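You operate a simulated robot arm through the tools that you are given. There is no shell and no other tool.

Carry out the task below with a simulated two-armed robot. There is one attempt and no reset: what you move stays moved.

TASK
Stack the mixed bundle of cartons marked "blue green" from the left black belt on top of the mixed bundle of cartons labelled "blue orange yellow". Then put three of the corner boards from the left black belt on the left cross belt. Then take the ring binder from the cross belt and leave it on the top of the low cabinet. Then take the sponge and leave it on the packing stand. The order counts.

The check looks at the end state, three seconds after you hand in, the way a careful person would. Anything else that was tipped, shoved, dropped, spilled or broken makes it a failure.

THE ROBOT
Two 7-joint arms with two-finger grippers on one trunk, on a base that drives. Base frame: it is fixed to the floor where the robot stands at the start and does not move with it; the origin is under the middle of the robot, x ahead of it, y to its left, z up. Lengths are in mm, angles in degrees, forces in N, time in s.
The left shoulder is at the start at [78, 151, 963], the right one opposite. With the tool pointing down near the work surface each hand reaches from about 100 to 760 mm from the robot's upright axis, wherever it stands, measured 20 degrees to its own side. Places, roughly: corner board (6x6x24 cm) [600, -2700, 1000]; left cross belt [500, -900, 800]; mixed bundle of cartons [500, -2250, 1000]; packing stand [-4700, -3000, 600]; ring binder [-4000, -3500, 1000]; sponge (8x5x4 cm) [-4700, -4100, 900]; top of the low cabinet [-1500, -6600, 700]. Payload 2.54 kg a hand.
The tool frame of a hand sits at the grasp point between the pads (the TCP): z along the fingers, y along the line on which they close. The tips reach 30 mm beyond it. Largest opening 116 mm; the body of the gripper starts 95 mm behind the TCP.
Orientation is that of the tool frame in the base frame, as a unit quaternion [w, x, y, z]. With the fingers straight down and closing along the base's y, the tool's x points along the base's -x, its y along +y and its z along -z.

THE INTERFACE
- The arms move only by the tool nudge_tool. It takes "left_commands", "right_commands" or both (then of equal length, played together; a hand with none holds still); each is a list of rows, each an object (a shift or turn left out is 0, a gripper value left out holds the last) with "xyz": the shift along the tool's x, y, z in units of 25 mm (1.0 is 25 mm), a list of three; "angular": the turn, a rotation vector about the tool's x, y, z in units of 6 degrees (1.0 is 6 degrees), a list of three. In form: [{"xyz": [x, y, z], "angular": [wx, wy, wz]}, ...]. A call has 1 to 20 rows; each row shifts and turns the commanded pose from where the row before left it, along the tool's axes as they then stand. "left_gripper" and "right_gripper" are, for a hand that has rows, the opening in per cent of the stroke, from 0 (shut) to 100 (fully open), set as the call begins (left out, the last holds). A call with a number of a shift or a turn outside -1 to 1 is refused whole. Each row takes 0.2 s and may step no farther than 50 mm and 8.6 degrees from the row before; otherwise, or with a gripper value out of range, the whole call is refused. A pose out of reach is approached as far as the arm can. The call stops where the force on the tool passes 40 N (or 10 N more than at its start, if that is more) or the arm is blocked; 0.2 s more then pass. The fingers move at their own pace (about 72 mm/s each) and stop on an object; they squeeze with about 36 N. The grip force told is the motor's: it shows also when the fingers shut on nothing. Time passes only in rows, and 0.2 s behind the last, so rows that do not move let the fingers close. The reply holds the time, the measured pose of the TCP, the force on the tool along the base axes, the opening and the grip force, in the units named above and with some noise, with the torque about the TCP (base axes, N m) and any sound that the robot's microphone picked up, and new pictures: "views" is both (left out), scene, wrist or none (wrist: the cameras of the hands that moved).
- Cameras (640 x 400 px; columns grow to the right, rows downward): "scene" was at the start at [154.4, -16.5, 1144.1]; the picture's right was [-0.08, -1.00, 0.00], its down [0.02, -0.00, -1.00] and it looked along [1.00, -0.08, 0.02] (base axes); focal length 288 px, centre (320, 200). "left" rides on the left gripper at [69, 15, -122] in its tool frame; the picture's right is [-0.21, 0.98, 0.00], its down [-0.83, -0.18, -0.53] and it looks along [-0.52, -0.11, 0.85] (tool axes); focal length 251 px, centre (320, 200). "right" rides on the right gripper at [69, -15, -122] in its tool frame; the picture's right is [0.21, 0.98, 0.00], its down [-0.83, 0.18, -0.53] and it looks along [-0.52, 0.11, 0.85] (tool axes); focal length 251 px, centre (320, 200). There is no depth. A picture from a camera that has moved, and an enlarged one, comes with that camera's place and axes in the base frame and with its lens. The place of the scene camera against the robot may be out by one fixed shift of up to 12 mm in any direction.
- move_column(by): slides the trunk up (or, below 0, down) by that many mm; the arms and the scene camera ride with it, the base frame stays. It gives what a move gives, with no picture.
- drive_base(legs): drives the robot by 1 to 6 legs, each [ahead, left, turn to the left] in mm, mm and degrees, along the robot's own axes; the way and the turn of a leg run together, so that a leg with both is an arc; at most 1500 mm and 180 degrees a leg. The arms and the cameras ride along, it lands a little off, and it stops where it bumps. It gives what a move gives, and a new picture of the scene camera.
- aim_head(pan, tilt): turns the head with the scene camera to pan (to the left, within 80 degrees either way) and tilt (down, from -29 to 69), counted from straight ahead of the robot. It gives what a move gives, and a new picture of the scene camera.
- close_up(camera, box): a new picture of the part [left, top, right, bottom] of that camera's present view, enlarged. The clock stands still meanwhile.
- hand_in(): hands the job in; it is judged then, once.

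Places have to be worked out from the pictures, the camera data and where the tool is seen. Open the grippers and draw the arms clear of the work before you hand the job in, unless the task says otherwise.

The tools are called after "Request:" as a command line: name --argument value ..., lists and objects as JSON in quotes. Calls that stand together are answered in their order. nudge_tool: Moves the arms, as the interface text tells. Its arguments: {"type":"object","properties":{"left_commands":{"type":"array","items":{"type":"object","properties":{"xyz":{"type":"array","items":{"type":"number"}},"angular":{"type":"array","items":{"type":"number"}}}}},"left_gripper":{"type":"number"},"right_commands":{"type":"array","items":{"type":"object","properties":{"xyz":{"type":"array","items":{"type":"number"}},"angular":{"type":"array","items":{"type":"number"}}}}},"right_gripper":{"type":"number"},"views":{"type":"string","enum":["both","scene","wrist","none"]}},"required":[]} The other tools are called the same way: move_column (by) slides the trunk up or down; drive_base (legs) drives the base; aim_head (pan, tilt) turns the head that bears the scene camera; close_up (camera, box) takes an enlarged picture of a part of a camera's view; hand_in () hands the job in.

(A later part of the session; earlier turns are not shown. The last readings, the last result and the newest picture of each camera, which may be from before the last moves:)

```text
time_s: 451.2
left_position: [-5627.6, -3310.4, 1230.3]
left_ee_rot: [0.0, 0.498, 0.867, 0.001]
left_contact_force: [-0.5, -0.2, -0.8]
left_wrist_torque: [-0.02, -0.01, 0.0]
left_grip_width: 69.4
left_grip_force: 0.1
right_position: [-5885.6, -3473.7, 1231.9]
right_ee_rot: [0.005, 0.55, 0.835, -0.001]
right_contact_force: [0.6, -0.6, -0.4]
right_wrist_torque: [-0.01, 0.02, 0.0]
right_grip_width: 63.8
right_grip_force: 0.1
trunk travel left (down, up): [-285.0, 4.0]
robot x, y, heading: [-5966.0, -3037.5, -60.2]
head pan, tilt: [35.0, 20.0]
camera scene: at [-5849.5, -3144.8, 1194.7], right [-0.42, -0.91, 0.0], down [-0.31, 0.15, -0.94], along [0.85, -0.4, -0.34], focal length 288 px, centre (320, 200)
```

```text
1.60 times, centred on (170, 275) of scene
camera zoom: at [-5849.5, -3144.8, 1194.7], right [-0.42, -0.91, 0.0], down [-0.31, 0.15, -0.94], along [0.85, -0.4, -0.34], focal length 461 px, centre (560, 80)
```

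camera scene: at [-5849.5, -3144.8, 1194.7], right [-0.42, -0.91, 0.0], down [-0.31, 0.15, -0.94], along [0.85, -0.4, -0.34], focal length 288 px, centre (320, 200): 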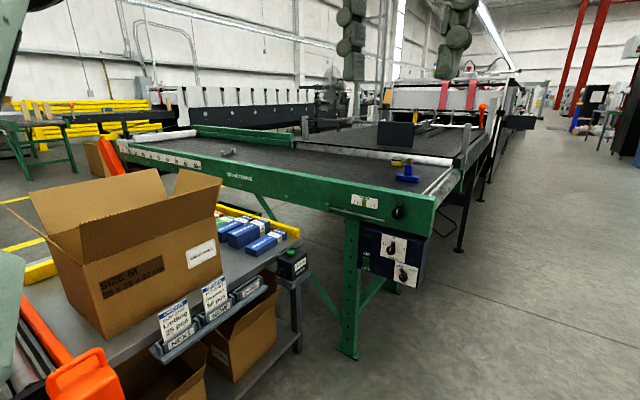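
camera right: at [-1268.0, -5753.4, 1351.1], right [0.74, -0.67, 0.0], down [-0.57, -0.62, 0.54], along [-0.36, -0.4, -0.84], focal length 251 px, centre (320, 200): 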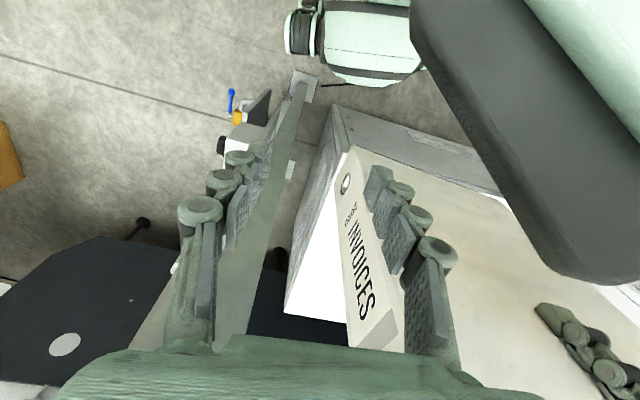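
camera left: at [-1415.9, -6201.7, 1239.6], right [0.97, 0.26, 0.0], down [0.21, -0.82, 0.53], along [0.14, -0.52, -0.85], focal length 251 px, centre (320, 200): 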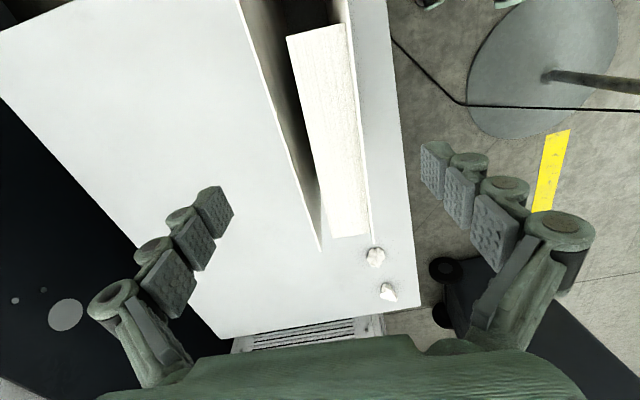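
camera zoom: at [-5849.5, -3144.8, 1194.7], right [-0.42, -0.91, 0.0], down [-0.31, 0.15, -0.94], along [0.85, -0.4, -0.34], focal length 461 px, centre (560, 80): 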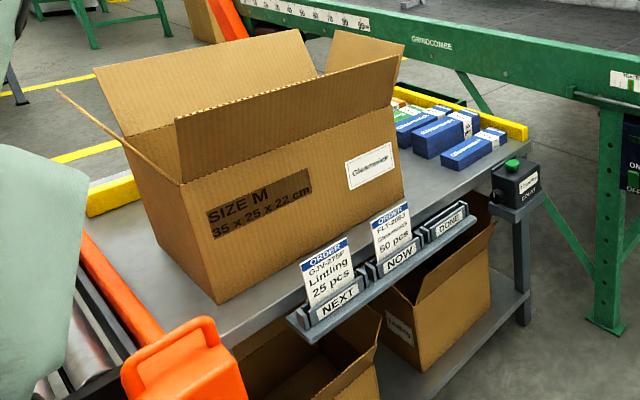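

Sponge located near (u≈1213, v≈6150) on the belt; the belt's far end is at v≈6470. I'll drive alongside to u≈1060, v≈6830, then turn to face it.

Request:
drive_base --legs '[[700, -80, 0], [710, -66, 0]]'

Request:
drive_base --legs '[[0, 0, 90]]'

Request:
aim_head --pan -10 --tilt 25

```text
time_s: 458.5
left_position: [-5083.1, -4602.2, 1229.6]
left_ee_rot: [0.0, 0.51, 0.86, 0.001]
left_contact_force: [0.4, 0.0, -0.1]
left_wrist_torque: [-0.02, 0.01, -0.03]
left_grip_width: 69.5
left_grip_force: 0.0
right_position: [-5344.1, -4757.0, 1233.5]
right_ee_rot: [0.004, 0.562, 0.827, -0.001]
right_contact_force: [0.7, 0.3, 0.4]
right_wrist_torque: [0.0, 0.02, 0.01]
right_grip_width: 63.8
right_grip_force: 0.1
trunk travel left (down, up): [-285.0, 4.0]
robot x, y, heading: [-5415.3, -4320.1, -61.8]
head pan, tilt: [35.0, 20.0]
camera scene: at [-5299.1, -4429.9, 1194.7], right [-0.45, -0.89, 0.0], down [-0.31, 0.15, -0.94], along [0.84, -0.42, -0.34], focal length 288 px, centre (320, 200)
```

scene: 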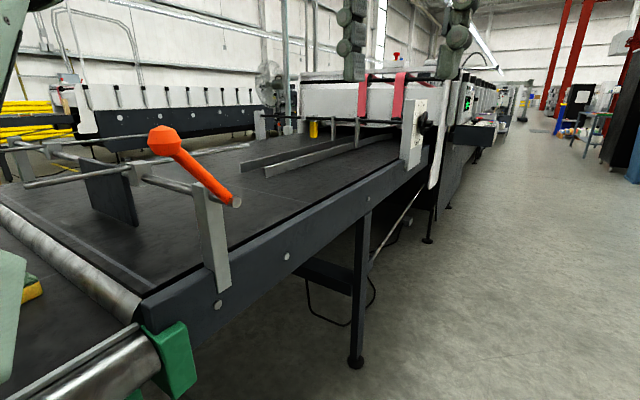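

```text
time_s: 462.7
left_position: [-5121.9, -3996.4, 1229.4]
left_ee_rot: [-0.001, -0.236, 0.972, 0.001]
left_contact_force: [0.1, 0.8, -0.3]
left_wrist_torque: [-0.04, 0.02, 0.01]
left_grip_width: 69.7
left_grip_force: 0.0
right_position: [-4971.0, -4262.6, 1234.0]
right_ee_rot: [0.004, -0.176, 0.984, 0.002]
right_contact_force: [0.3, 0.5, -0.1]
right_wrist_torque: [-0.01, 0.01, 0.01]
right_grip_width: 63.8
right_grip_force: 0.0
trunk travel left (down, up): [-285.0, 4.0]
robot x, y, heading: [-5410.5, -4318.2, 26.9]
head pan, tilt: [35.0, 20.0]
camera scene: at [-5310.3, -4215.0, 1194.7], right [0.88, -0.47, 0.0], down [-0.16, -0.3, -0.94], along [0.44, 0.83, -0.34], focal length 288 px, centre (320, 200)
```

scene: 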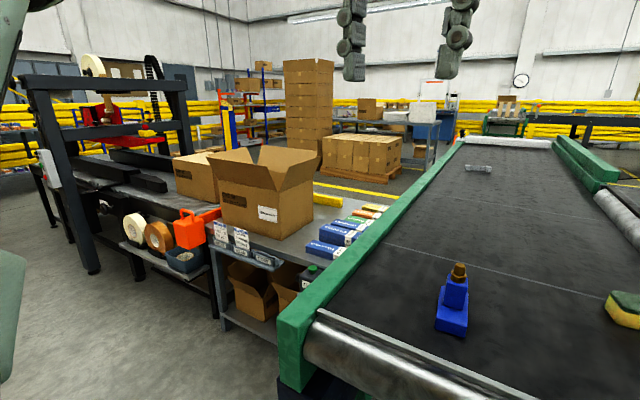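

```text
time_s: 463.9
left_position: [-5121.1, -3996.6, 1230.2]
left_ee_rot: [-0.001, -0.236, 0.972, 0.001]
left_contact_force: [0.5, -0.2, 0.0]
left_wrist_torque: [0.01, -0.01, 0.02]
left_grip_width: 69.6
left_grip_force: 0.0
right_position: [-4970.7, -4262.1, 1232.7]
right_ee_rot: [0.004, -0.176, 0.984, 0.002]
right_contact_force: [-0.1, -0.3, -0.5]
right_wrist_torque: [0.01, 0.0, 0.0]
right_grip_width: 63.7
right_grip_force: 0.1
trunk travel left (down, up): [-285.0, 4.0]
robot x, y, heading: [-5408.6, -4319.0, 26.8]
head pan, tilt: [-10.0, 25.0]
camera scene: at [-5266.0, -4270.3, 1186.6], right [0.29, -0.96, 0.0], down [-0.4, -0.12, -0.91], along [0.87, 0.26, -0.42], focal length 288 px, centre (320, 200)
```

scene: 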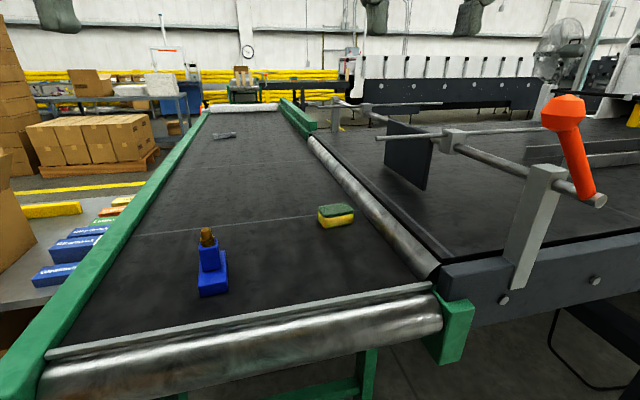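

Excellent view of the sponge at about (-4725,-4140). I'll square up and move ~60 mm closer.

Request:
drive_base --legs '[[0, 0, 3], [60, 0, 0]]'

Request:
nudge_tool --right_commands '[{"xyz": [-0.9, -0.1, 0.2]}, {"xyz": [-0.9, -0.1, 0.2]}, {"xyz": [-0.9, -0.1, 0.2]}, {"xyz": [-0.9, -0.1, 0.2]}, {"xyz": [-0.9, -0.1, 0.2]}, {"xyz": [-0.9, -0.1, 0.2]}]' --right_gripper 100 --views "both"

```text
time_s: 465.2
left_position: [-5084.8, -3950.4, 1230.5]
left_ee_rot: [-0.002, -0.261, 0.965, 0.0]
left_contact_force: [0.2, 0.8, 0.3]
left_wrist_torque: [-0.01, 0.05, -0.01]
left_grip_width: 69.7
left_grip_force: 0.0
right_position: [-4922.1, -4208.3, 1232.8]
right_ee_rot: [0.003, -0.201, 0.98, 0.003]
right_contact_force: [0.0, -0.6, -1.2]
right_wrist_torque: [-0.04, 0.06, -0.01]
right_grip_width: 63.6
right_grip_force: 0.1
trunk travel left (down, up): [-285.0, 4.0]
robot x, y, heading: [-5361.2, -4288.5, 29.9]
head pan, tilt: [-10.0, 25.0]
camera scene: at [-5216.0, -4232.2, 1186.4], right [0.34, -0.94, 0.0], down [-0.4, -0.14, -0.91], along [0.85, 0.31, -0.42], focal length 288 px, centre (320, 200)
```

scene: 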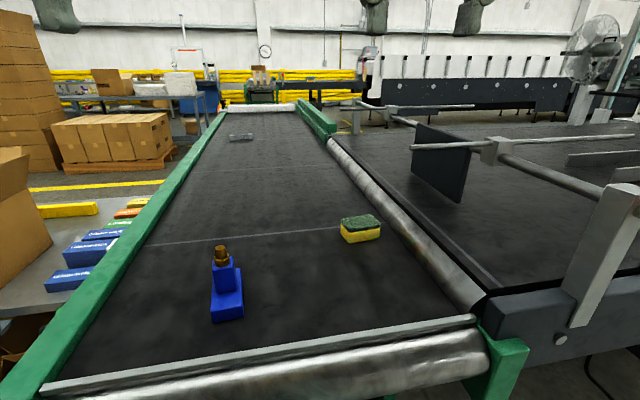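

```text
time_s: 466.6
left_position: [-5085.6, -3950.4, 1229.5]
left_ee_rot: [0.0, -0.261, 0.965, 0.0]
left_contact_force: [0.3, 0.4, -0.1]
left_wrist_torque: [-0.01, 0.0, -0.02]
left_grip_width: 69.6
left_grip_force: 0.0
right_position: [-4791.3, -4167.4, 1204.5]
right_ee_rot: [0.005, -0.202, 0.979, 0.003]
right_contact_force: [1.1, -0.2, -0.4]
right_wrist_torque: [0.0, 0.02, -0.01]
right_grip_width: 115.8
right_grip_force: 0.1
trunk travel left (down, up): [-285.0, 4.0]
robot x, y, heading: [-5361.6, -4286.5, 29.9]
head pan, tilt: [-10.0, 25.0]
camera scene: at [-5216.5, -4232.5, 1186.5], right [0.34, -0.94, 0.0], down [-0.4, -0.14, -0.91], along [0.85, 0.31, -0.42], focal length 288 px, centre (320, 200)
camera right: at [-4850.2, -4208.7, 1326.8], right [-0.58, 0.81, 0.0], down [0.68, 0.49, 0.54], along [0.44, 0.32, -0.84], focal length 251 px, centre (320, 200)
```

scene: 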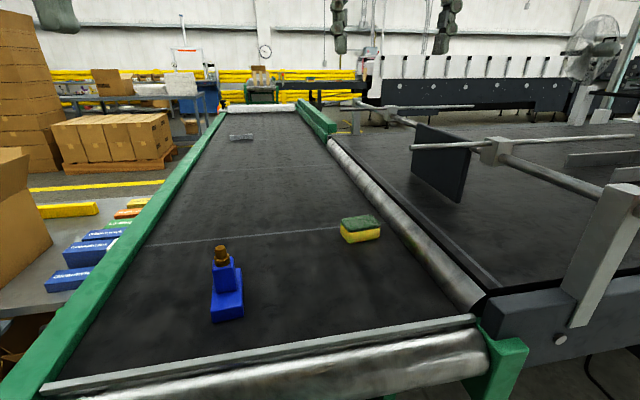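
right: 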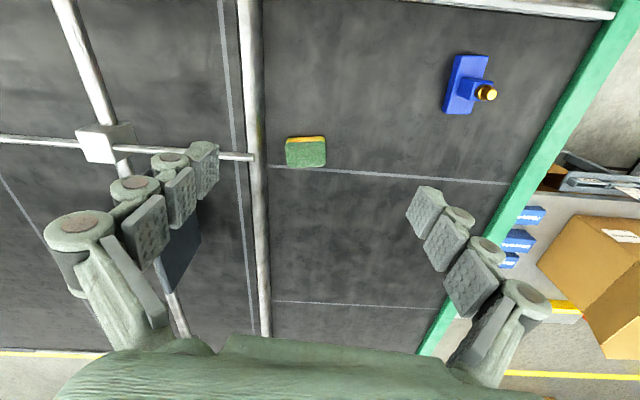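

The sponge's long side runs roughly along u. A rod end at (u≈1291, v≈6184, z≈1056) is close, so gripping across the short side (fingers along v) also keeps the gripper clear of it. Zooming for accurate orientation.

Request:
close_up --camera "right" --box '[240, 110, 400, 210]'

Request:
close_up --camera "scene" --box '[290, 110, 530, 260]'

```text
4.00 times, centred on (320, 160) of right
camera zoom: at [-4850.2, -4208.7, 1326.8], right [-0.58, 0.81, 0.0], down [0.68, 0.49, 0.54], along [0.44, 0.32, -0.84], focal length 1006 px, centre (320, 360)
```

zoom: 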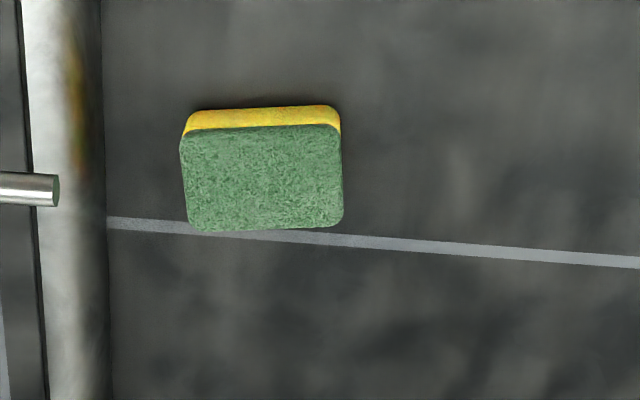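

```text
2.67 times, centred on (410, 185) of scene
camera zoom: at [-5216.5, -4232.5, 1186.5], right [0.34, -0.94, 0.0], down [-0.4, -0.14, -0.91], along [0.85, 0.31, -0.42], focal length 768 px, centre (80, 240)
```

zoom: 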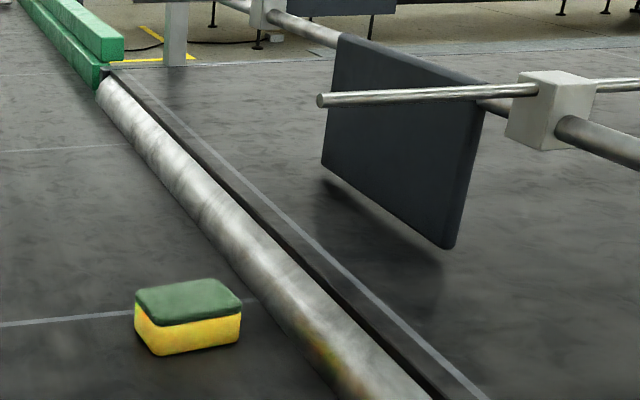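

Sponge centre ≈(-4686,-4121), long axis at ≈130°. Rotating the right tool by +74° so the fingers close across its short side.

Request:
nudge_tool --right_commands '[{"angular": [0, 0, 0.954]}, {"angular": [0, 0, 0.954]}, {"angular": [0, 0, 0.954]}, {"angular": [0, 0, 0.954]}, {"angular": [0, 0, 0.954]}, {"angular": [0, 0, 0.954]}, {"angular": [0, 0, 0.954]}, {"angular": [0, 0, 0.954]}, {"angular": [0, 0, 0.954]}, {"angular": [0, 0, 0.954]}, {"angular": [0, 0, 0.954]}, {"angular": [0, 0, 0.954]}, {"angular": [0, 0, 0.954]}, {"xyz": [0, 0, 0]}]' --right_gripper 100 --views "wrist"

```text
time_s: 469.6
left_position: [-5086.2, -3952.4, 1230.3]
left_ee_rot: [-0.001, -0.261, 0.965, 0.001]
left_contact_force: [0.1, 0.0, -0.7]
left_wrist_torque: [0.0, 0.0, 0.0]
left_grip_width: 69.5
left_grip_force: 0.1
right_position: [-4792.1, -4168.9, 1204.3]
right_ee_rot: [0.001, 0.432, 0.902, 0.004]
right_contact_force: [0.0, 0.7, 1.0]
right_wrist_torque: [0.0, -0.03, -0.01]
right_grip_width: 115.9
right_grip_force: 0.0
trunk travel left (down, up): [-285.0, 4.0]
robot x, y, heading: [-5357.9, -4289.6, 30.1]
head pan, tilt: [-10.0, 25.0]
camera right: at [-4847.5, -4124.9, 1326.1], right [0.63, 0.78, 0.01], down [0.66, -0.53, 0.53], along [0.42, -0.33, -0.84], focal length 251 px, centre (320, 200)
```

right: 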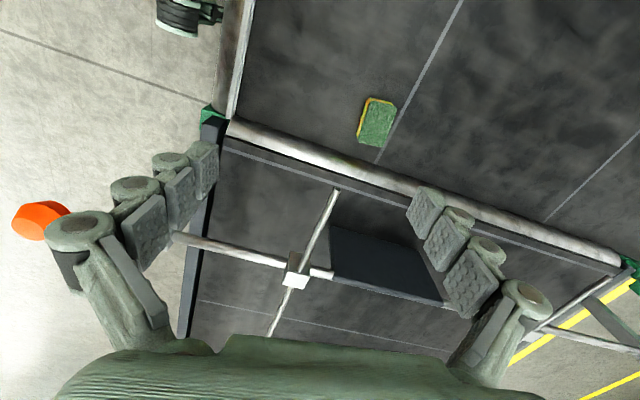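

Orientation is right. The rod end would be ~50 mm to one side of the gripper, so I'll also lean the gripper's top ~15° away from it. First move above the sponge at z≈1130, then tilt.

Request:
nudge_tool --right_commands '[{"xyz": [-0.168, 0.902, 0.6]}, {"xyz": [-0.168, 0.902, 0.6]}, {"xyz": [-0.168, 0.902, 0.6]}, {"xyz": [-0.168, 0.902, 0.6]}, {"xyz": [-0.168, 0.902, 0.6]}, {"angular": [0, -0.83, 0]}, {"angular": [0, -0.83, 0]}, {"angular": [0, -0.84, 0]}, {"xyz": [0, 0, 0]}]' --right_gripper 100 --views "both"

```text
time_s: 471.6
left_position: [-5084.6, -3950.7, 1228.9]
left_ee_rot: [-0.001, -0.262, 0.965, 0.001]
left_contact_force: [0.0, -0.2, -0.8]
left_wrist_torque: [0.02, -0.02, -0.01]
left_grip_width: 69.5
left_grip_force: 0.1
right_position: [-4691.2, -4113.6, 1128.8]
right_ee_rot: [0.119, 0.427, 0.895, -0.052]
right_contact_force: [0.8, -0.2, -0.2]
right_wrist_torque: [-0.01, 0.0, -0.01]
right_grip_width: 116.1
right_grip_force: 0.0
trunk travel left (down, up): [-285.0, 4.0]
robot x, y, heading: [-5359.8, -4287.6, 29.9]
head pan, tilt: [-10.0, 25.0]
camera scene: at [-5216.7, -4232.8, 1186.6], right [0.34, -0.94, 0.0], down [-0.4, -0.14, -0.91], along [0.85, 0.31, -0.42], focal length 288 px, centre (320, 200)
camera right: at [-4764.9, -4046.3, 1229.6], right [0.63, 0.77, -0.05], down [0.55, -0.4, 0.73], along [0.55, -0.49, -0.68], focal length 251 px, centre (320, 200)
```

scene: 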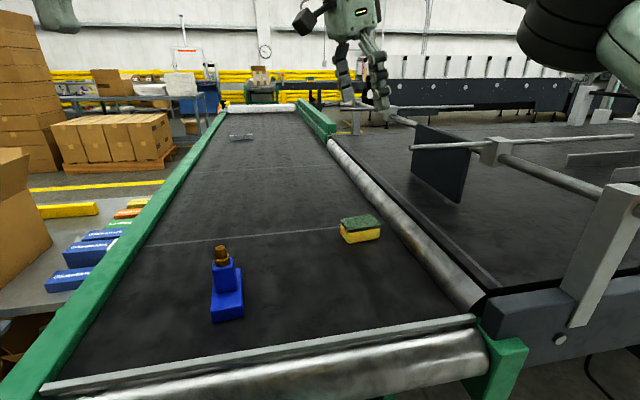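
right: 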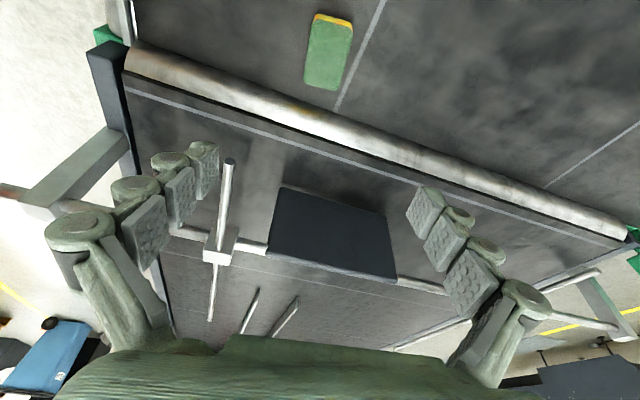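

The gripper top now leans away from the rod. Checking the sponge's position once more in this view.

Request:
close_up --camera "right" --box '[250, 0, 410, 100]'

```text
4.00 times, centred on (330, 50) of right
camera zoom: at [-4764.9, -4046.3, 1229.6], right [0.63, 0.77, -0.05], down [0.55, -0.4, 0.73], along [0.55, -0.49, -0.68], focal length 1006 px, centre (280, 800)
```

zoom: 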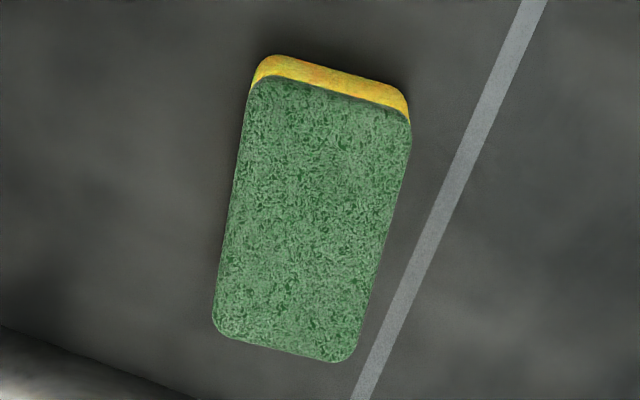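

Sponge confirmed at ≈(-4686,-4123), aligned with the tool. Descending vertically (accounting for the tilt) to z≈935 first.

Request:
nudge_tool --right_commands '[{"xyz": [0.05, -0.05, 0.93]}, {"xyz": [0.22, 0, 0.93]}, {"xyz": [0.25, 0, 0.93]}, {"xyz": [0.25, 0, 0.93]}, {"xyz": [0.25, 0, 0.93]}, {"xyz": [0.25, 0, 0.93]}, {"xyz": [0.25, 0, 0.93]}, {"xyz": [0.25, 0, 0.93]}, {"xyz": [0, 0, 0]}]' --right_gripper 100 --views "both"

```text
time_s: 473.6
left_position: [-5077.3, -3941.2, 1221.0]
left_ee_rot: [-0.007, -0.262, 0.965, -0.004]
left_contact_force: [0.3, -0.2, -0.1]
left_wrist_torque: [-0.03, 0.0, -0.01]
left_grip_width: 69.3
left_grip_force: 0.0
right_position: [-4683.6, -4106.8, 927.4]
right_ee_rot: [0.119, 0.423, 0.896, -0.06]
right_contact_force: [-0.1, 0.0, -0.5]
right_wrist_torque: [0.02, -0.02, -0.03]
right_grip_width: 115.8
right_grip_force: 0.0
trunk travel left (down, up): [-285.0, 4.0]
robot x, y, heading: [-5354.9, -4287.4, 30.0]
head pan, tilt: [-10.0, 25.0]
camera scene: at [-5208.5, -4223.1, 1182.5], right [0.34, -0.94, 0.01], down [-0.4, -0.15, -0.9], along [0.85, 0.3, -0.43], focal length 288 px, centre (320, 200)
camera right: at [-4757.5, -4040.2, 1027.4], right [0.62, 0.78, -0.07], down [0.56, -0.39, 0.73], along [0.54, -0.49, -0.68], focal length 251 px, centre (320, 200)
```

scene: 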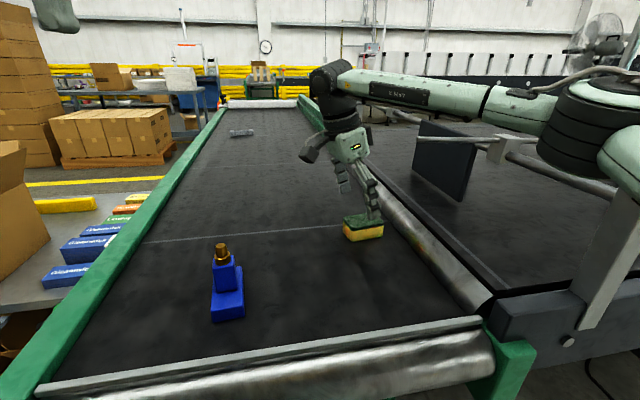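
right: 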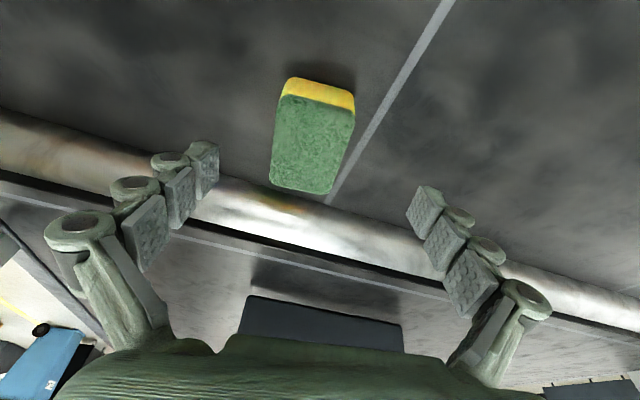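

The robot's body has tilted slightly, which suggests my right arm's elbow is pressing on the gate post/orange handle at the belt corner. I'll back the motion out immediately.

Request:
nudge_tool --right_commands '[{"xyz": [-0.25, 0, -0.93]}, {"xyz": [-0.25, 0, -0.93]}, {"xyz": [-0.25, 0, -0.93]}, {"xyz": [-0.25, 0, -0.93]}, {"xyz": [-0.25, 0, -0.93]}, {"xyz": [-0.25, 0, -0.93]}, {"xyz": [-0.25, 0, -0.93]}, {"xyz": [-0.25, 0, -0.93]}, {"xyz": [0, 0, 0]}]' --right_gripper 100 --views "scene"

Request:
aim_head --pan -40 --tilt 20

```text
time_s: 475.6
left_position: [-5085.5, -3951.1, 1230.2]
left_ee_rot: [-0.001, -0.261, 0.965, 0.001]
left_contact_force: [-0.6, 0.2, 0.4]
left_wrist_torque: [0.04, 0.02, 0.0]
left_grip_width: 69.6
left_grip_force: 0.1
right_position: [-4687.2, -4119.1, 1133.9]
right_ee_rot: [0.118, 0.429, 0.894, -0.052]
right_contact_force: [-0.2, 0.2, 0.3]
right_wrist_torque: [-0.02, -0.02, 0.01]
right_grip_width: 115.9
right_grip_force: 0.0
trunk travel left (down, up): [-285.0, 4.0]
robot x, y, heading: [-5357.8, -4292.6, 30.1]
head pan, tilt: [-10.0, 25.0]
camera scene: at [-5216.6, -4232.8, 1186.6], right [0.34, -0.94, 0.0], down [-0.4, -0.14, -0.91], along [0.85, 0.31, -0.42], focal length 288 px, centre (320, 200)
```

scene: 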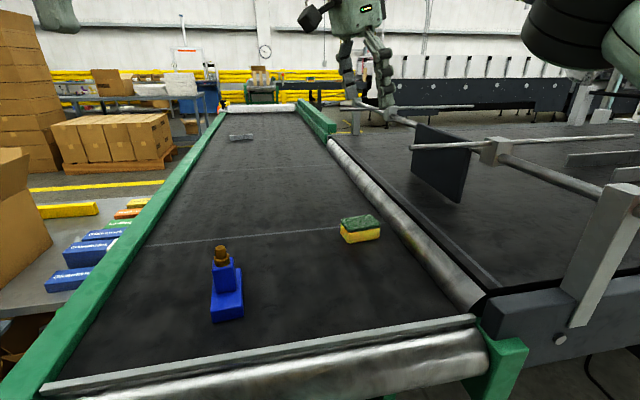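

```text
time_s: 476.6
left_position: [-5084.6, -3951.8, 1229.4]
left_ee_rot: [-0.001, -0.261, 0.965, 0.0]
left_contact_force: [-0.2, 0.1, -0.4]
left_wrist_torque: [-0.01, 0.01, 0.0]
left_grip_width: 69.7
left_grip_force: 0.1
right_position: [-4687.4, -4119.3, 1133.0]
right_ee_rot: [0.119, 0.429, 0.894, -0.053]
right_contact_force: [0.1, -0.5, 0.6]
right_wrist_torque: [-0.03, 0.0, 0.01]
right_grip_width: 116.0
right_grip_force: 0.0
trunk travel left (down, up): [-285.0, 4.0]
robot x, y, heading: [-5359.5, -4291.0, 30.0]
head pan, tilt: [-40.0, 20.0]
camera scene: at [-5211.8, -4280.3, 1194.7], right [-0.17, -0.98, 0.0], down [-0.34, 0.06, -0.94], along [0.93, -0.16, -0.34], focal length 288 px, centre (320, 200)
```

scene: 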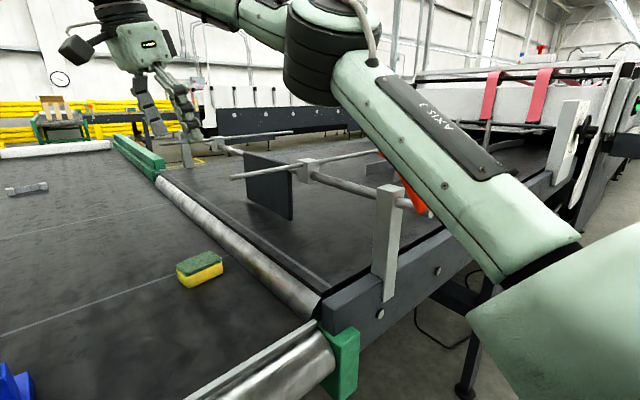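

The robot is level again. I'll raise the hand further and back the base off to inspect the orange handle.

Request:
nudge_tool --right_commands '[{"xyz": [-0.24, 0, -0.9]}, {"xyz": [-0.24, 0, -0.9]}, {"xyz": [-0.24, 0, -0.9]}, {"angular": [0, 0.83, 0]}, {"angular": [0, 0.83, 0]}, {"angular": [0, 0.84, 0]}, {"xyz": [0, 0, 0]}]' --right_gripper 100 --views "none"

Request:
drive_base --legs '[[-250, 0, 0]]'

Request:
aim_head --pan -20 --tilt 20

Request:
close_up --camera "scene" --box '[330, 50, 570, 200]'

```text
time_s: 478.2
left_position: [-5086.3, -3951.6, 1228.9]
left_ee_rot: [-0.001, -0.261, 0.965, 0.0]
left_contact_force: [-0.6, 0.0, 0.0]
left_wrist_torque: [0.01, -0.02, 0.02]
left_grip_width: 69.6
left_grip_force: 0.1
right_position: [-4697.5, -4125.9, 1192.9]
right_ee_rot: [0.002, 0.432, 0.902, 0.007]
right_contact_force: [0.8, 0.5, -0.5]
right_wrist_torque: [-0.02, 0.03, -0.01]
right_grip_width: 115.7
right_grip_force: 0.1
right hand out of reach, approached as far as the arm can: row 3, 4, 6
trunk travel left (down, up): [-285.0, 4.0]
robot x, y, heading: [-5358.9, -4283.1, 30.0]
head pan, tilt: [-40.0, 20.0]
```

```text
time_s: 480.0
left_position: [-5297.1, -4074.6, 1229.1]
left_ee_rot: [0.0, -0.261, 0.965, 0.0]
left_contact_force: [-0.9, 0.1, 0.2]
left_wrist_torque: [0.04, -0.03, 0.02]
left_grip_width: 69.4
left_grip_force: 0.1
right_position: [-4909.4, -4249.8, 1193.3]
right_ee_rot: [0.003, 0.432, 0.902, 0.006]
right_contact_force: [-0.1, 0.3, 0.0]
right_wrist_torque: [0.04, -0.05, 0.02]
right_grip_width: 116.0
right_grip_force: 0.1
trunk travel left (down, up): [-285.0, 4.0]
robot x, y, heading: [-5572.8, -4411.5, 30.1]
head pan, tilt: [-40.0, 20.0]
camera scene: at [-5424.7, -4402.8, 1194.8], right [-0.18, -0.98, 0.0], down [-0.34, 0.06, -0.94], along [0.93, -0.17, -0.34], focal length 288 px, centre (320, 200)
```

scene: 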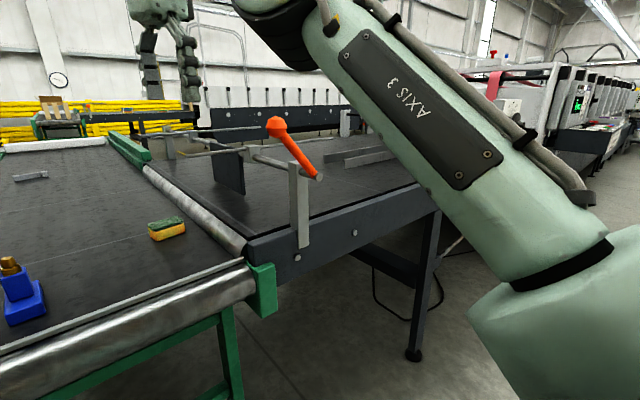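

```text
time_s: 480.8
left_position: [-5297.4, -4074.0, 1231.0]
left_ee_rot: [0.0, -0.26, 0.965, 0.001]
left_contact_force: [0.1, 0.2, 0.3]
left_wrist_torque: [0.0, 0.03, 0.02]
left_grip_width: 69.5
left_grip_force: 0.0
right_position: [-4909.1, -4249.9, 1192.9]
right_ee_rot: [0.003, 0.432, 0.902, 0.007]
right_contact_force: [-0.5, -1.1, -0.2]
right_wrist_torque: [-0.01, -0.01, 0.03]
right_grip_width: 116.1
right_grip_force: 0.1
trunk travel left (down, up): [-285.0, 4.0]
robot x, y, heading: [-5570.6, -4413.1, 29.8]
head pan, tilt: [-20.0, 20.0]
camera scene: at [-5424.1, -4370.2, 1194.7], right [0.17, -0.99, 0.0], down [-0.34, -0.06, -0.94], along [0.93, 0.16, -0.34], focal length 288 px, centre (320, 200)
```

scene: 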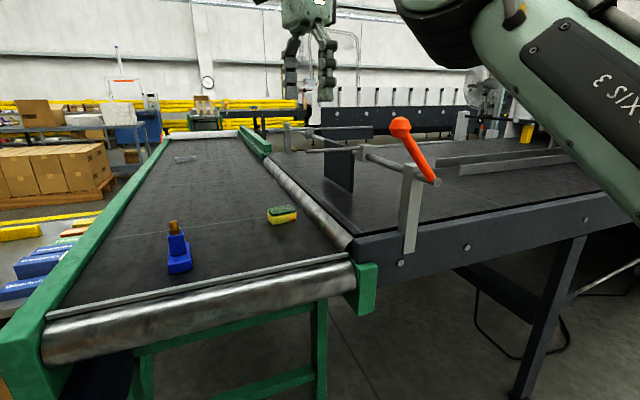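

```text
2.67 times, centred on (450, 125) of scene
camera zoom: at [-5424.1, -4370.2, 1194.7], right [0.17, -0.99, 0.0], down [-0.34, -0.06, -0.94], along [0.93, 0.16, -0.34], focal length 768 px, centre (-27, 400)
```

zoom: 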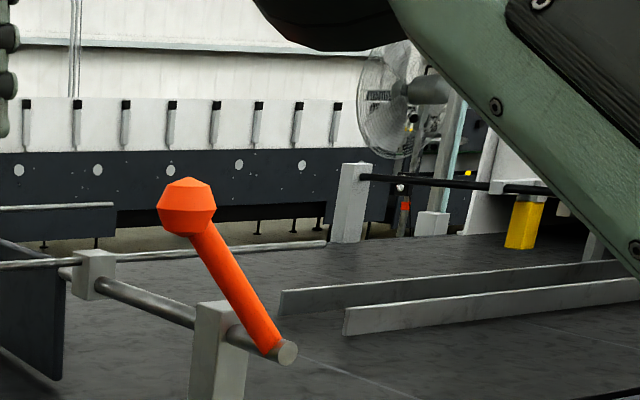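

The orange handle is unchanged. I'll switch to the left hand (its elbow will be on the free side): rotate the right tool back and retract it, and rotate the left tool by +81° for the sponge.

Request:
nudge_tool --left_commands '[{"angular": [0, 0, 0.968]}, {"angular": [0, 0, 0.968]}, {"angular": [0, 0, 0.968]}, {"angular": [0, 0, 0.968]}, {"angular": [0, 0, 0.968]}, {"angular": [0, 0, 0.968]}, {"angular": [0, 0, 0.968]}, {"angular": [0, 0, 0.968]}, {"angular": [0, 0, 0.968]}, {"angular": [0, 0, 0.968]}, {"angular": [0, 0, 0.968]}, {"angular": [0, 0, 0.968]}, {"angular": [0, 0, 0.968]}, {"angular": [0, 0, 0.968]}, {"xyz": [0, 0, 0]}, {"xyz": [0, 0, 0]}, {"xyz": [0, 0, 0]}, {"xyz": [0, 0, 0]}, {"xyz": [0, 0, 0]}, {"xyz": [0, 0, 0]}]' --right_commands '[{"angular": [0, 0, -0.954]}, {"angular": [0, 0, -0.954]}, {"angular": [0, 0, -0.954]}, {"angular": [0, 0, -0.954]}, {"angular": [0, 0, -0.954]}, {"angular": [0, 0, -0.954]}, {"angular": [0, 0, -0.954]}, {"angular": [0, 0, -0.954]}, {"angular": [0, 0, -0.954]}, {"angular": [0, 0, -0.954]}, {"angular": [0, 0, -0.954]}, {"angular": [0, 0, -0.954]}, {"angular": [0, 0, -0.954]}, {"xyz": [1, 0, -0.4]}, {"xyz": [1, 0, -0.4]}, {"xyz": [1, 0, -0.4]}, {"xyz": [1, 0, -0.4]}, {"xyz": [1, 0, 0]}, {"xyz": [1, 0, 0]}, {"xyz": [1, 0, 0]}]' --left_gripper 100 --right_gripper 55 --views "wrist"

```text
time_s: 485.0
left_position: [-5324.2, -4163.7, 1157.4]
left_ee_rot: [0.0, 0.431, 0.902, 0.0]
left_contact_force: [0.9, 0.4, 0.3]
left_wrist_torque: [-0.03, 0.02, 0.0]
left_grip_width: 116.4
left_grip_force: 0.0
left hand out of reach, approached as far as the arm can: row 9, 10, 11, 12, 13, 14
right_position: [-5072.8, -4318.8, 1231.3]
right_ee_rot: [0.006, -0.2, 0.98, 0.003]
right_contact_force: [-0.5, 0.0, 0.2]
right_wrist_torque: [0.02, 0.0, 0.0]
right_grip_width: 63.7
right_grip_force: 0.1
trunk travel left (down, up): [-285.0, 4.0]
robot x, y, heading: [-5574.2, -4411.8, 29.7]
head pan, tilt: [-20.0, 20.0]
camera right: at [-5130.9, -4360.6, 1351.7], right [-0.58, 0.81, 0.0], down [0.68, 0.49, 0.55], along [0.44, 0.32, -0.84], focal length 251 px, centre (320, 200)
camera left: at [-5354.0, -4099.6, 1280.1], right [0.89, 0.45, 0.0], down [0.38, -0.76, 0.53], along [0.24, -0.48, -0.85], focal length 251 px, centre (320, 200)
```

right: 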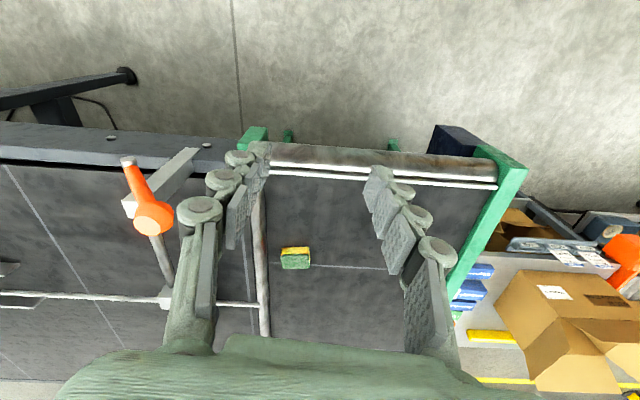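
left: 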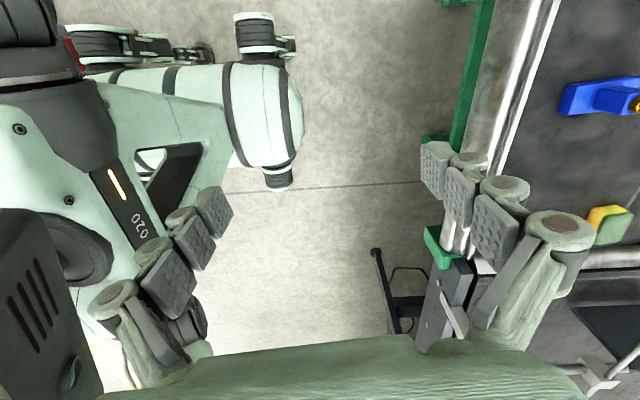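

The +81° rotation isn't feasible for the left arm here. Instead I can grip the sponge lengthwise (80 mm) with nearly the normal orientation, which also stays clear of the rod. Rotating the left tool back by 90°.

Request:
nudge_tool --left_commands '[{"angular": [0, 0, -1]}, {"angular": [0, 0, -1]}, {"angular": [0, 0, -1]}, {"angular": [0, 0, -1]}, {"angular": [0, 0, -1]}, {"angular": [0, 0, -1]}, {"angular": [0, 0, -1]}, {"angular": [0, 0, -1]}, {"angular": [0, 0, -1]}, {"angular": [0, 0, -1]}, {"angular": [0, 0, -1]}, {"angular": [0, 0, -1]}, {"angular": [0, 0, -1]}, {"angular": [0, 0, -1]}, {"angular": [0, 0, -1]}, {"xyz": [0, 0, 0]}]' --left_gripper 100 --views "wrist"

```text
time_s: 488.4
left_position: [-5322.7, -4163.2, 1155.9]
left_ee_rot: [-0.001, -0.333, 0.943, 0.001]
left_contact_force: [0.5, 0.1, -0.5]
left_wrist_torque: [0.0, 0.0, 0.02]
left_grip_width: 115.9
left_grip_force: 0.1
right_position: [-5072.0, -4318.4, 1231.1]
right_ee_rot: [0.006, -0.199, 0.98, 0.003]
right_contact_force: [0.0, 0.7, 0.0]
right_wrist_torque: [0.0, 0.02, -0.03]
right_grip_width: 63.9
right_grip_force: 0.1
trunk travel left (down, up): [-285.0, 4.0]
robot x, y, heading: [-5566.7, -4406.0, 29.5]
head pan, tilt: [-20.0, 20.0]
camera left: at [-5385.2, -4194.6, 1279.4], right [-0.45, 0.89, 0.0], down [0.76, 0.38, 0.53], along [0.48, 0.24, -0.85], focal length 251 px, centre (320, 200)
```

left: 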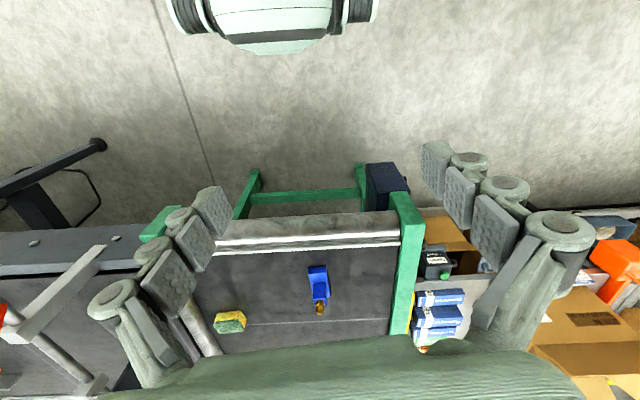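

Left tool is aligned (closing axis 129°). I'll raise the left hand and shift it left, then reposition the base to u≈1320 so the left arm reaches the sponge on the handle-free side.

Request:
nudge_tool --left_commands '[{"xyz": [0, 0.9, -0.8]}, {"xyz": [0, 0.9, -0.8]}, {"xyz": [0, 0.9, -0.8]}, {"xyz": [0, 0.9, -0.8]}, {"xyz": [0, 0, 0]}]' --left_gripper 100 --views "none"

Request:
drive_base --legs '[[0, -287, 0.4]]'

Request:
aim_head --pan 15 --tilt 25

```text
time_s: 489.6
left_position: [-5377.9, -4093.6, 1238.1]
left_ee_rot: [-0.002, -0.332, 0.943, 0.0]
left_contact_force: [0.1, 0.3, 0.2]
left_wrist_torque: [-0.01, 0.01, 0.01]
left_grip_width: 115.7
left_grip_force: 0.0
right_position: [-5070.8, -4317.0, 1231.0]
right_ee_rot: [0.006, -0.2, 0.98, 0.003]
right_contact_force: [0.3, -0.7, 0.3]
right_wrist_torque: [-0.02, -0.01, 0.01]
right_grip_width: 63.8
right_grip_force: 0.1
trunk travel left (down, up): [-285.0, 4.0]
robot x, y, heading: [-5571.1, -4409.6, 30.0]
head pan, tilt: [-20.0, 20.0]
```

```text
time_s: 493.0
left_position: [-5232.9, -4345.7, 1236.8]
left_ee_rot: [-0.001, -0.334, 0.943, 0.0]
left_contact_force: [-0.1, 0.3, 0.6]
left_wrist_torque: [0.01, 0.03, 0.01]
left_grip_width: 115.7
left_grip_force: 0.1
right_position: [-4927.8, -4569.2, 1230.8]
right_ee_rot: [0.006, -0.202, 0.979, 0.003]
right_contact_force: [0.1, 0.5, 0.2]
right_wrist_torque: [0.0, -0.02, -0.02]
right_grip_width: 64.1
right_grip_force: 0.0
trunk travel left (down, up): [-285.0, 4.0]
robot x, y, heading: [-5430.7, -4662.0, 30.0]
head pan, tilt: [-20.0, 20.0]
camera scene: at [-5279.6, -4621.5, 1194.7], right [0.17, -0.98, 0.0], down [-0.34, -0.06, -0.94], along [0.93, 0.16, -0.34], focal length 288 px, centre (320, 200)
```

scene: 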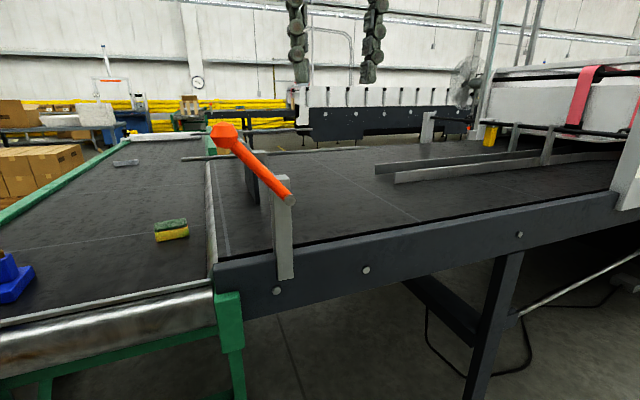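

```text
time_s: 494.0
left_position: [-5234.3, -4344.7, 1237.7]
left_ee_rot: [-0.001, -0.334, 0.943, 0.0]
left_contact_force: [-0.1, -0.2, 0.6]
left_wrist_torque: [0.03, 0.01, -0.02]
left_grip_width: 116.3
left_grip_force: 0.0
right_position: [-4928.1, -4568.1, 1231.2]
right_ee_rot: [0.006, -0.202, 0.979, 0.003]
right_contact_force: [-0.5, -0.4, -0.3]
right_wrist_torque: [0.0, 0.0, 0.0]
right_grip_width: 63.8
right_grip_force: 0.0
trunk travel left (down, up): [-285.0, 4.0]
robot x, y, heading: [-5424.9, -4663.5, 30.2]
head pan, tilt: [15.0, 25.0]
camera scene: at [-5306.1, -4572.4, 1186.6], right [0.71, -0.71, 0.0], down [-0.3, -0.3, -0.91], along [0.64, 0.64, -0.42], focal length 288 px, centre (320, 200)
```

scene: 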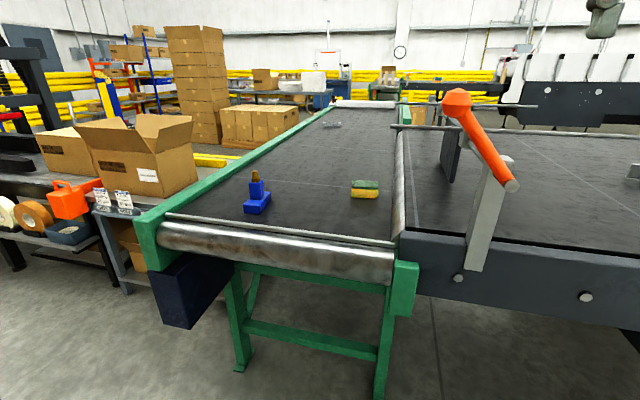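

Path ahead is clear of the handle for both arms. Driving 240 mm ahead.

Request:
drive_base --legs '[[235, 0, 0]]'

Request:
nudge_tool --left_commands '[{"xyz": [0, 0, 0]}]' --left_gripper 100 --views "both"

```text
time_s: 495.8
left_position: [-5029.6, -4225.5, 1237.2]
left_ee_rot: [-0.002, -0.335, 0.942, 0.001]
left_contact_force: [0.6, 0.2, 0.2]
left_wrist_torque: [-0.02, 0.03, -0.01]
left_grip_width: 115.9
left_grip_force: 0.0
right_position: [-4722.5, -4449.2, 1230.9]
right_ee_rot: [0.006, -0.203, 0.979, 0.003]
right_contact_force: [-0.2, 0.3, -0.7]
right_wrist_torque: [-0.03, 0.03, 0.0]
right_grip_width: 64.1
right_grip_force: 0.0
trunk travel left (down, up): [-285.0, 4.0]
robot x, y, heading: [-5222.9, -4544.4, 30.1]
head pan, tilt: [15.0, 25.0]
camera scene: at [-5101.8, -4454.0, 1186.5], right [0.71, -0.71, 0.0], down [-0.3, -0.3, -0.91], along [0.64, 0.64, -0.42], focal length 288 px, centre (320, 200)
```

scene: 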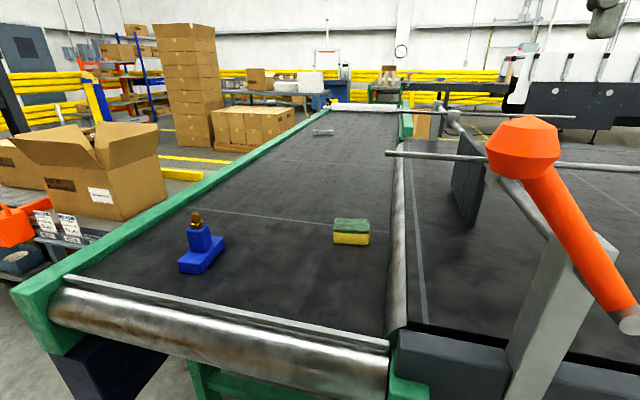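

```text
time_s: 496.2
left_position: [-5031.2, -4228.0, 1237.2]
left_ee_rot: [0.0, -0.335, 0.942, 0.001]
left_contact_force: [-0.1, -0.6, -0.1]
left_wrist_torque: [0.0, -0.01, 0.01]
left_grip_width: 116.0
left_grip_force: 0.1
right_position: [-4724.0, -4448.5, 1230.9]
right_ee_rot: [0.005, -0.202, 0.979, 0.003]
right_contact_force: [0.5, 0.2, -0.8]
right_wrist_torque: [0.0, -0.02, 0.03]
right_grip_width: 64.0
right_grip_force: 0.1
trunk travel left (down, up): [-285.0, 4.0]
robot x, y, heading: [-5225.8, -4544.7, 29.9]
head pan, tilt: [15.0, 25.0]
camera scene: at [-5102.3, -4454.3, 1186.6], right [0.71, -0.71, 0.0], down [-0.3, -0.3, -0.91], along [0.64, 0.64, -0.42], focal length 288 px, centre (320, 200)
camera left: at [-5092.4, -4258.5, 1360.3], right [-0.45, 0.89, 0.0], down [0.76, 0.38, 0.53], along [0.48, 0.24, -0.85], focal length 251 px, centre (320, 200)
```

scene: 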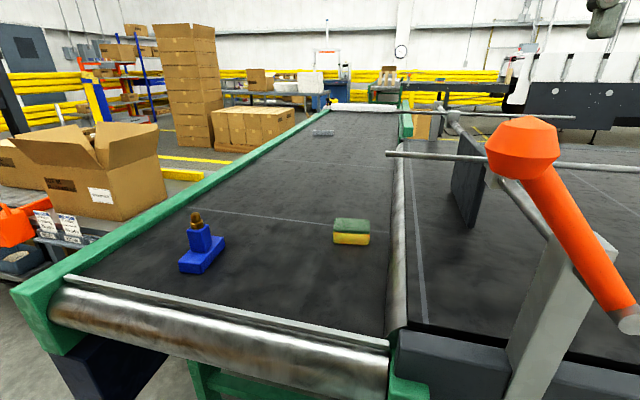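
left: 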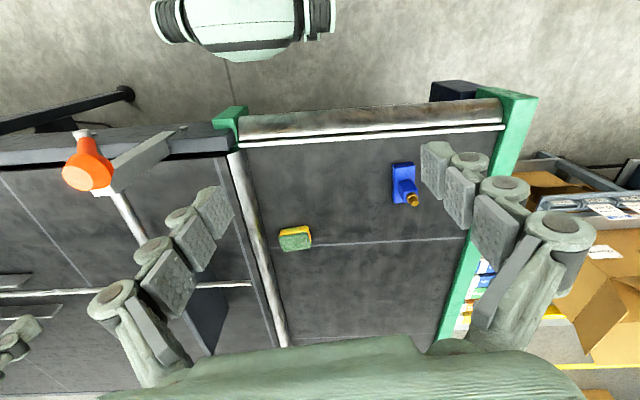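

The left wrist camera sees the sponge well. Zooming for its exact pose.

Request:
close_up --camera "left" --box '[215, 188, 375, 288]'

Request:
close_up --camera "scene" --box '[280, 130, 440, 260]'

```text
4.00 times, centred on (295, 238) of left
camera zoom: at [-5092.4, -4258.5, 1360.3], right [-0.45, 0.89, 0.0], down [0.76, 0.38, 0.53], along [0.48, 0.24, -0.85], focal length 1006 px, centre (420, 48)
```

zoom: 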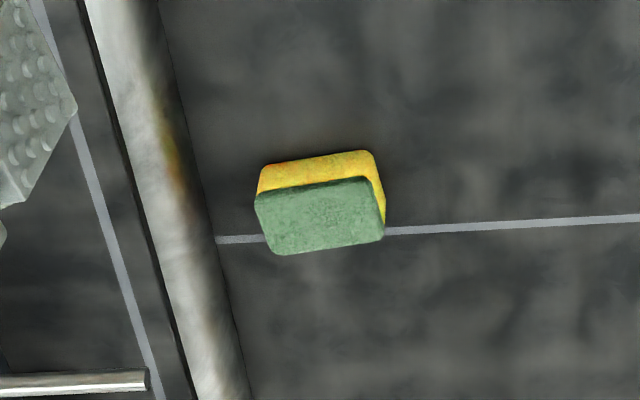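

```text
3.08 times, centred on (360, 195) of scene
camera zoom: at [-5102.3, -4454.3, 1186.6], right [0.71, -0.71, 0.0], down [-0.3, -0.3, -0.91], along [0.64, 0.64, -0.42], focal length 887 px, centre (197, 215)
```

zoom: 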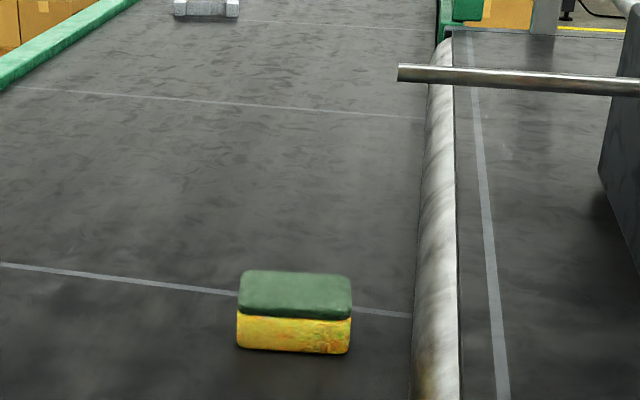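

Sponge centre ≈(-4685,-4123). Moving the left hand above it, keeping z≥1125 so the fingers pass over the rod end.

Request:
nudge_tool --left_commands '[{"xyz": [-0.955, -0.384, 0.31]}, {"xyz": [-0.955, -0.384, 0.31]}, {"xyz": [-0.955, -0.384, 0.31]}, {"xyz": [-0.955, -0.384, 0.31]}, {"xyz": [-0.955, -0.384, 0.31]}, {"xyz": [-0.955, -0.384, 0.31]}, {"xyz": [-0.955, -0.384, 0.31]}, {"xyz": [-0.955, -0.384, 0.31]}, {"xyz": [-0.955, -0.384, 0.31]}, {"xyz": [-0.955, -0.384, 0.31]}, {"xyz": [-0.955, -0.384, 0.31]}, {"xyz": [-0.955, -0.384, 0.31]}, {"xyz": [-0.955, -0.384, 0.31]}, {"xyz": [-0.955, -0.384, 0.31]}, {"xyz": [0, 0, 0]}]' --left_gripper 85 --views "both"

```text
time_s: 499.4
left_position: [-4687.1, -4118.1, 1129.5]
left_ee_rot: [0.0, -0.335, 0.942, 0.001]
left_contact_force: [0.0, 0.9, -0.3]
left_wrist_torque: [-0.03, 0.0, -0.02]
left_grip_width: 98.8
left_grip_force: 0.1
right_position: [-4723.9, -4448.7, 1231.0]
right_ee_rot: [0.005, -0.204, 0.979, 0.004]
right_contact_force: [0.0, 0.2, -0.5]
right_wrist_torque: [-0.01, -0.04, 0.02]
right_grip_width: 63.8
right_grip_force: 0.2
trunk travel left (down, up): [-285.0, 4.0]
robot x, y, heading: [-5224.8, -4542.8, 30.4]
head pan, tilt: [15.0, 25.0]
camera scene: at [-5102.8, -4454.0, 1186.7], right [0.71, -0.71, 0.0], down [-0.3, -0.3, -0.91], along [0.64, 0.64, -0.42], focal length 288 px, centre (320, 200)
camera left: at [-4749.1, -4149.6, 1251.9], right [-0.45, 0.89, 0.0], down [0.76, 0.38, 0.53], along [0.48, 0.24, -0.85], focal length 251 px, centre (320, 200)
```

scene: 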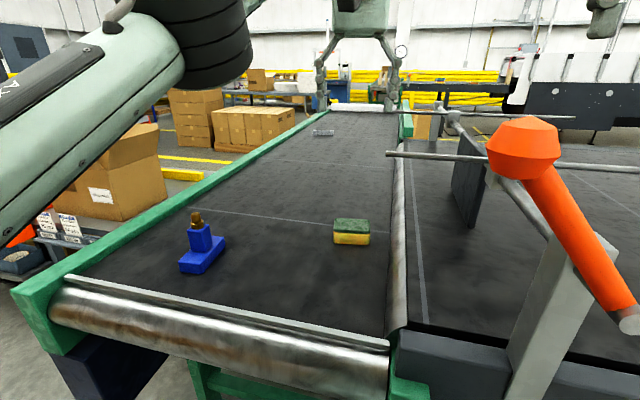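
left: 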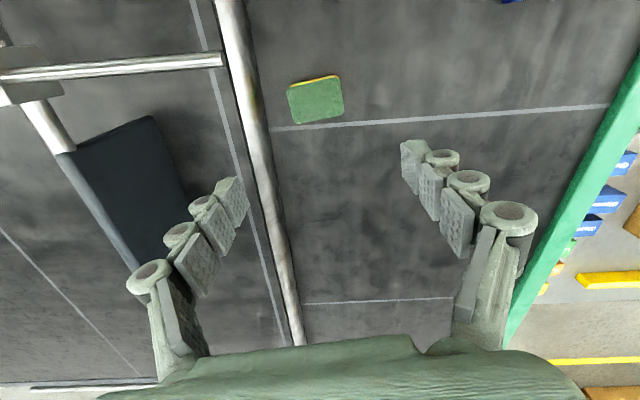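

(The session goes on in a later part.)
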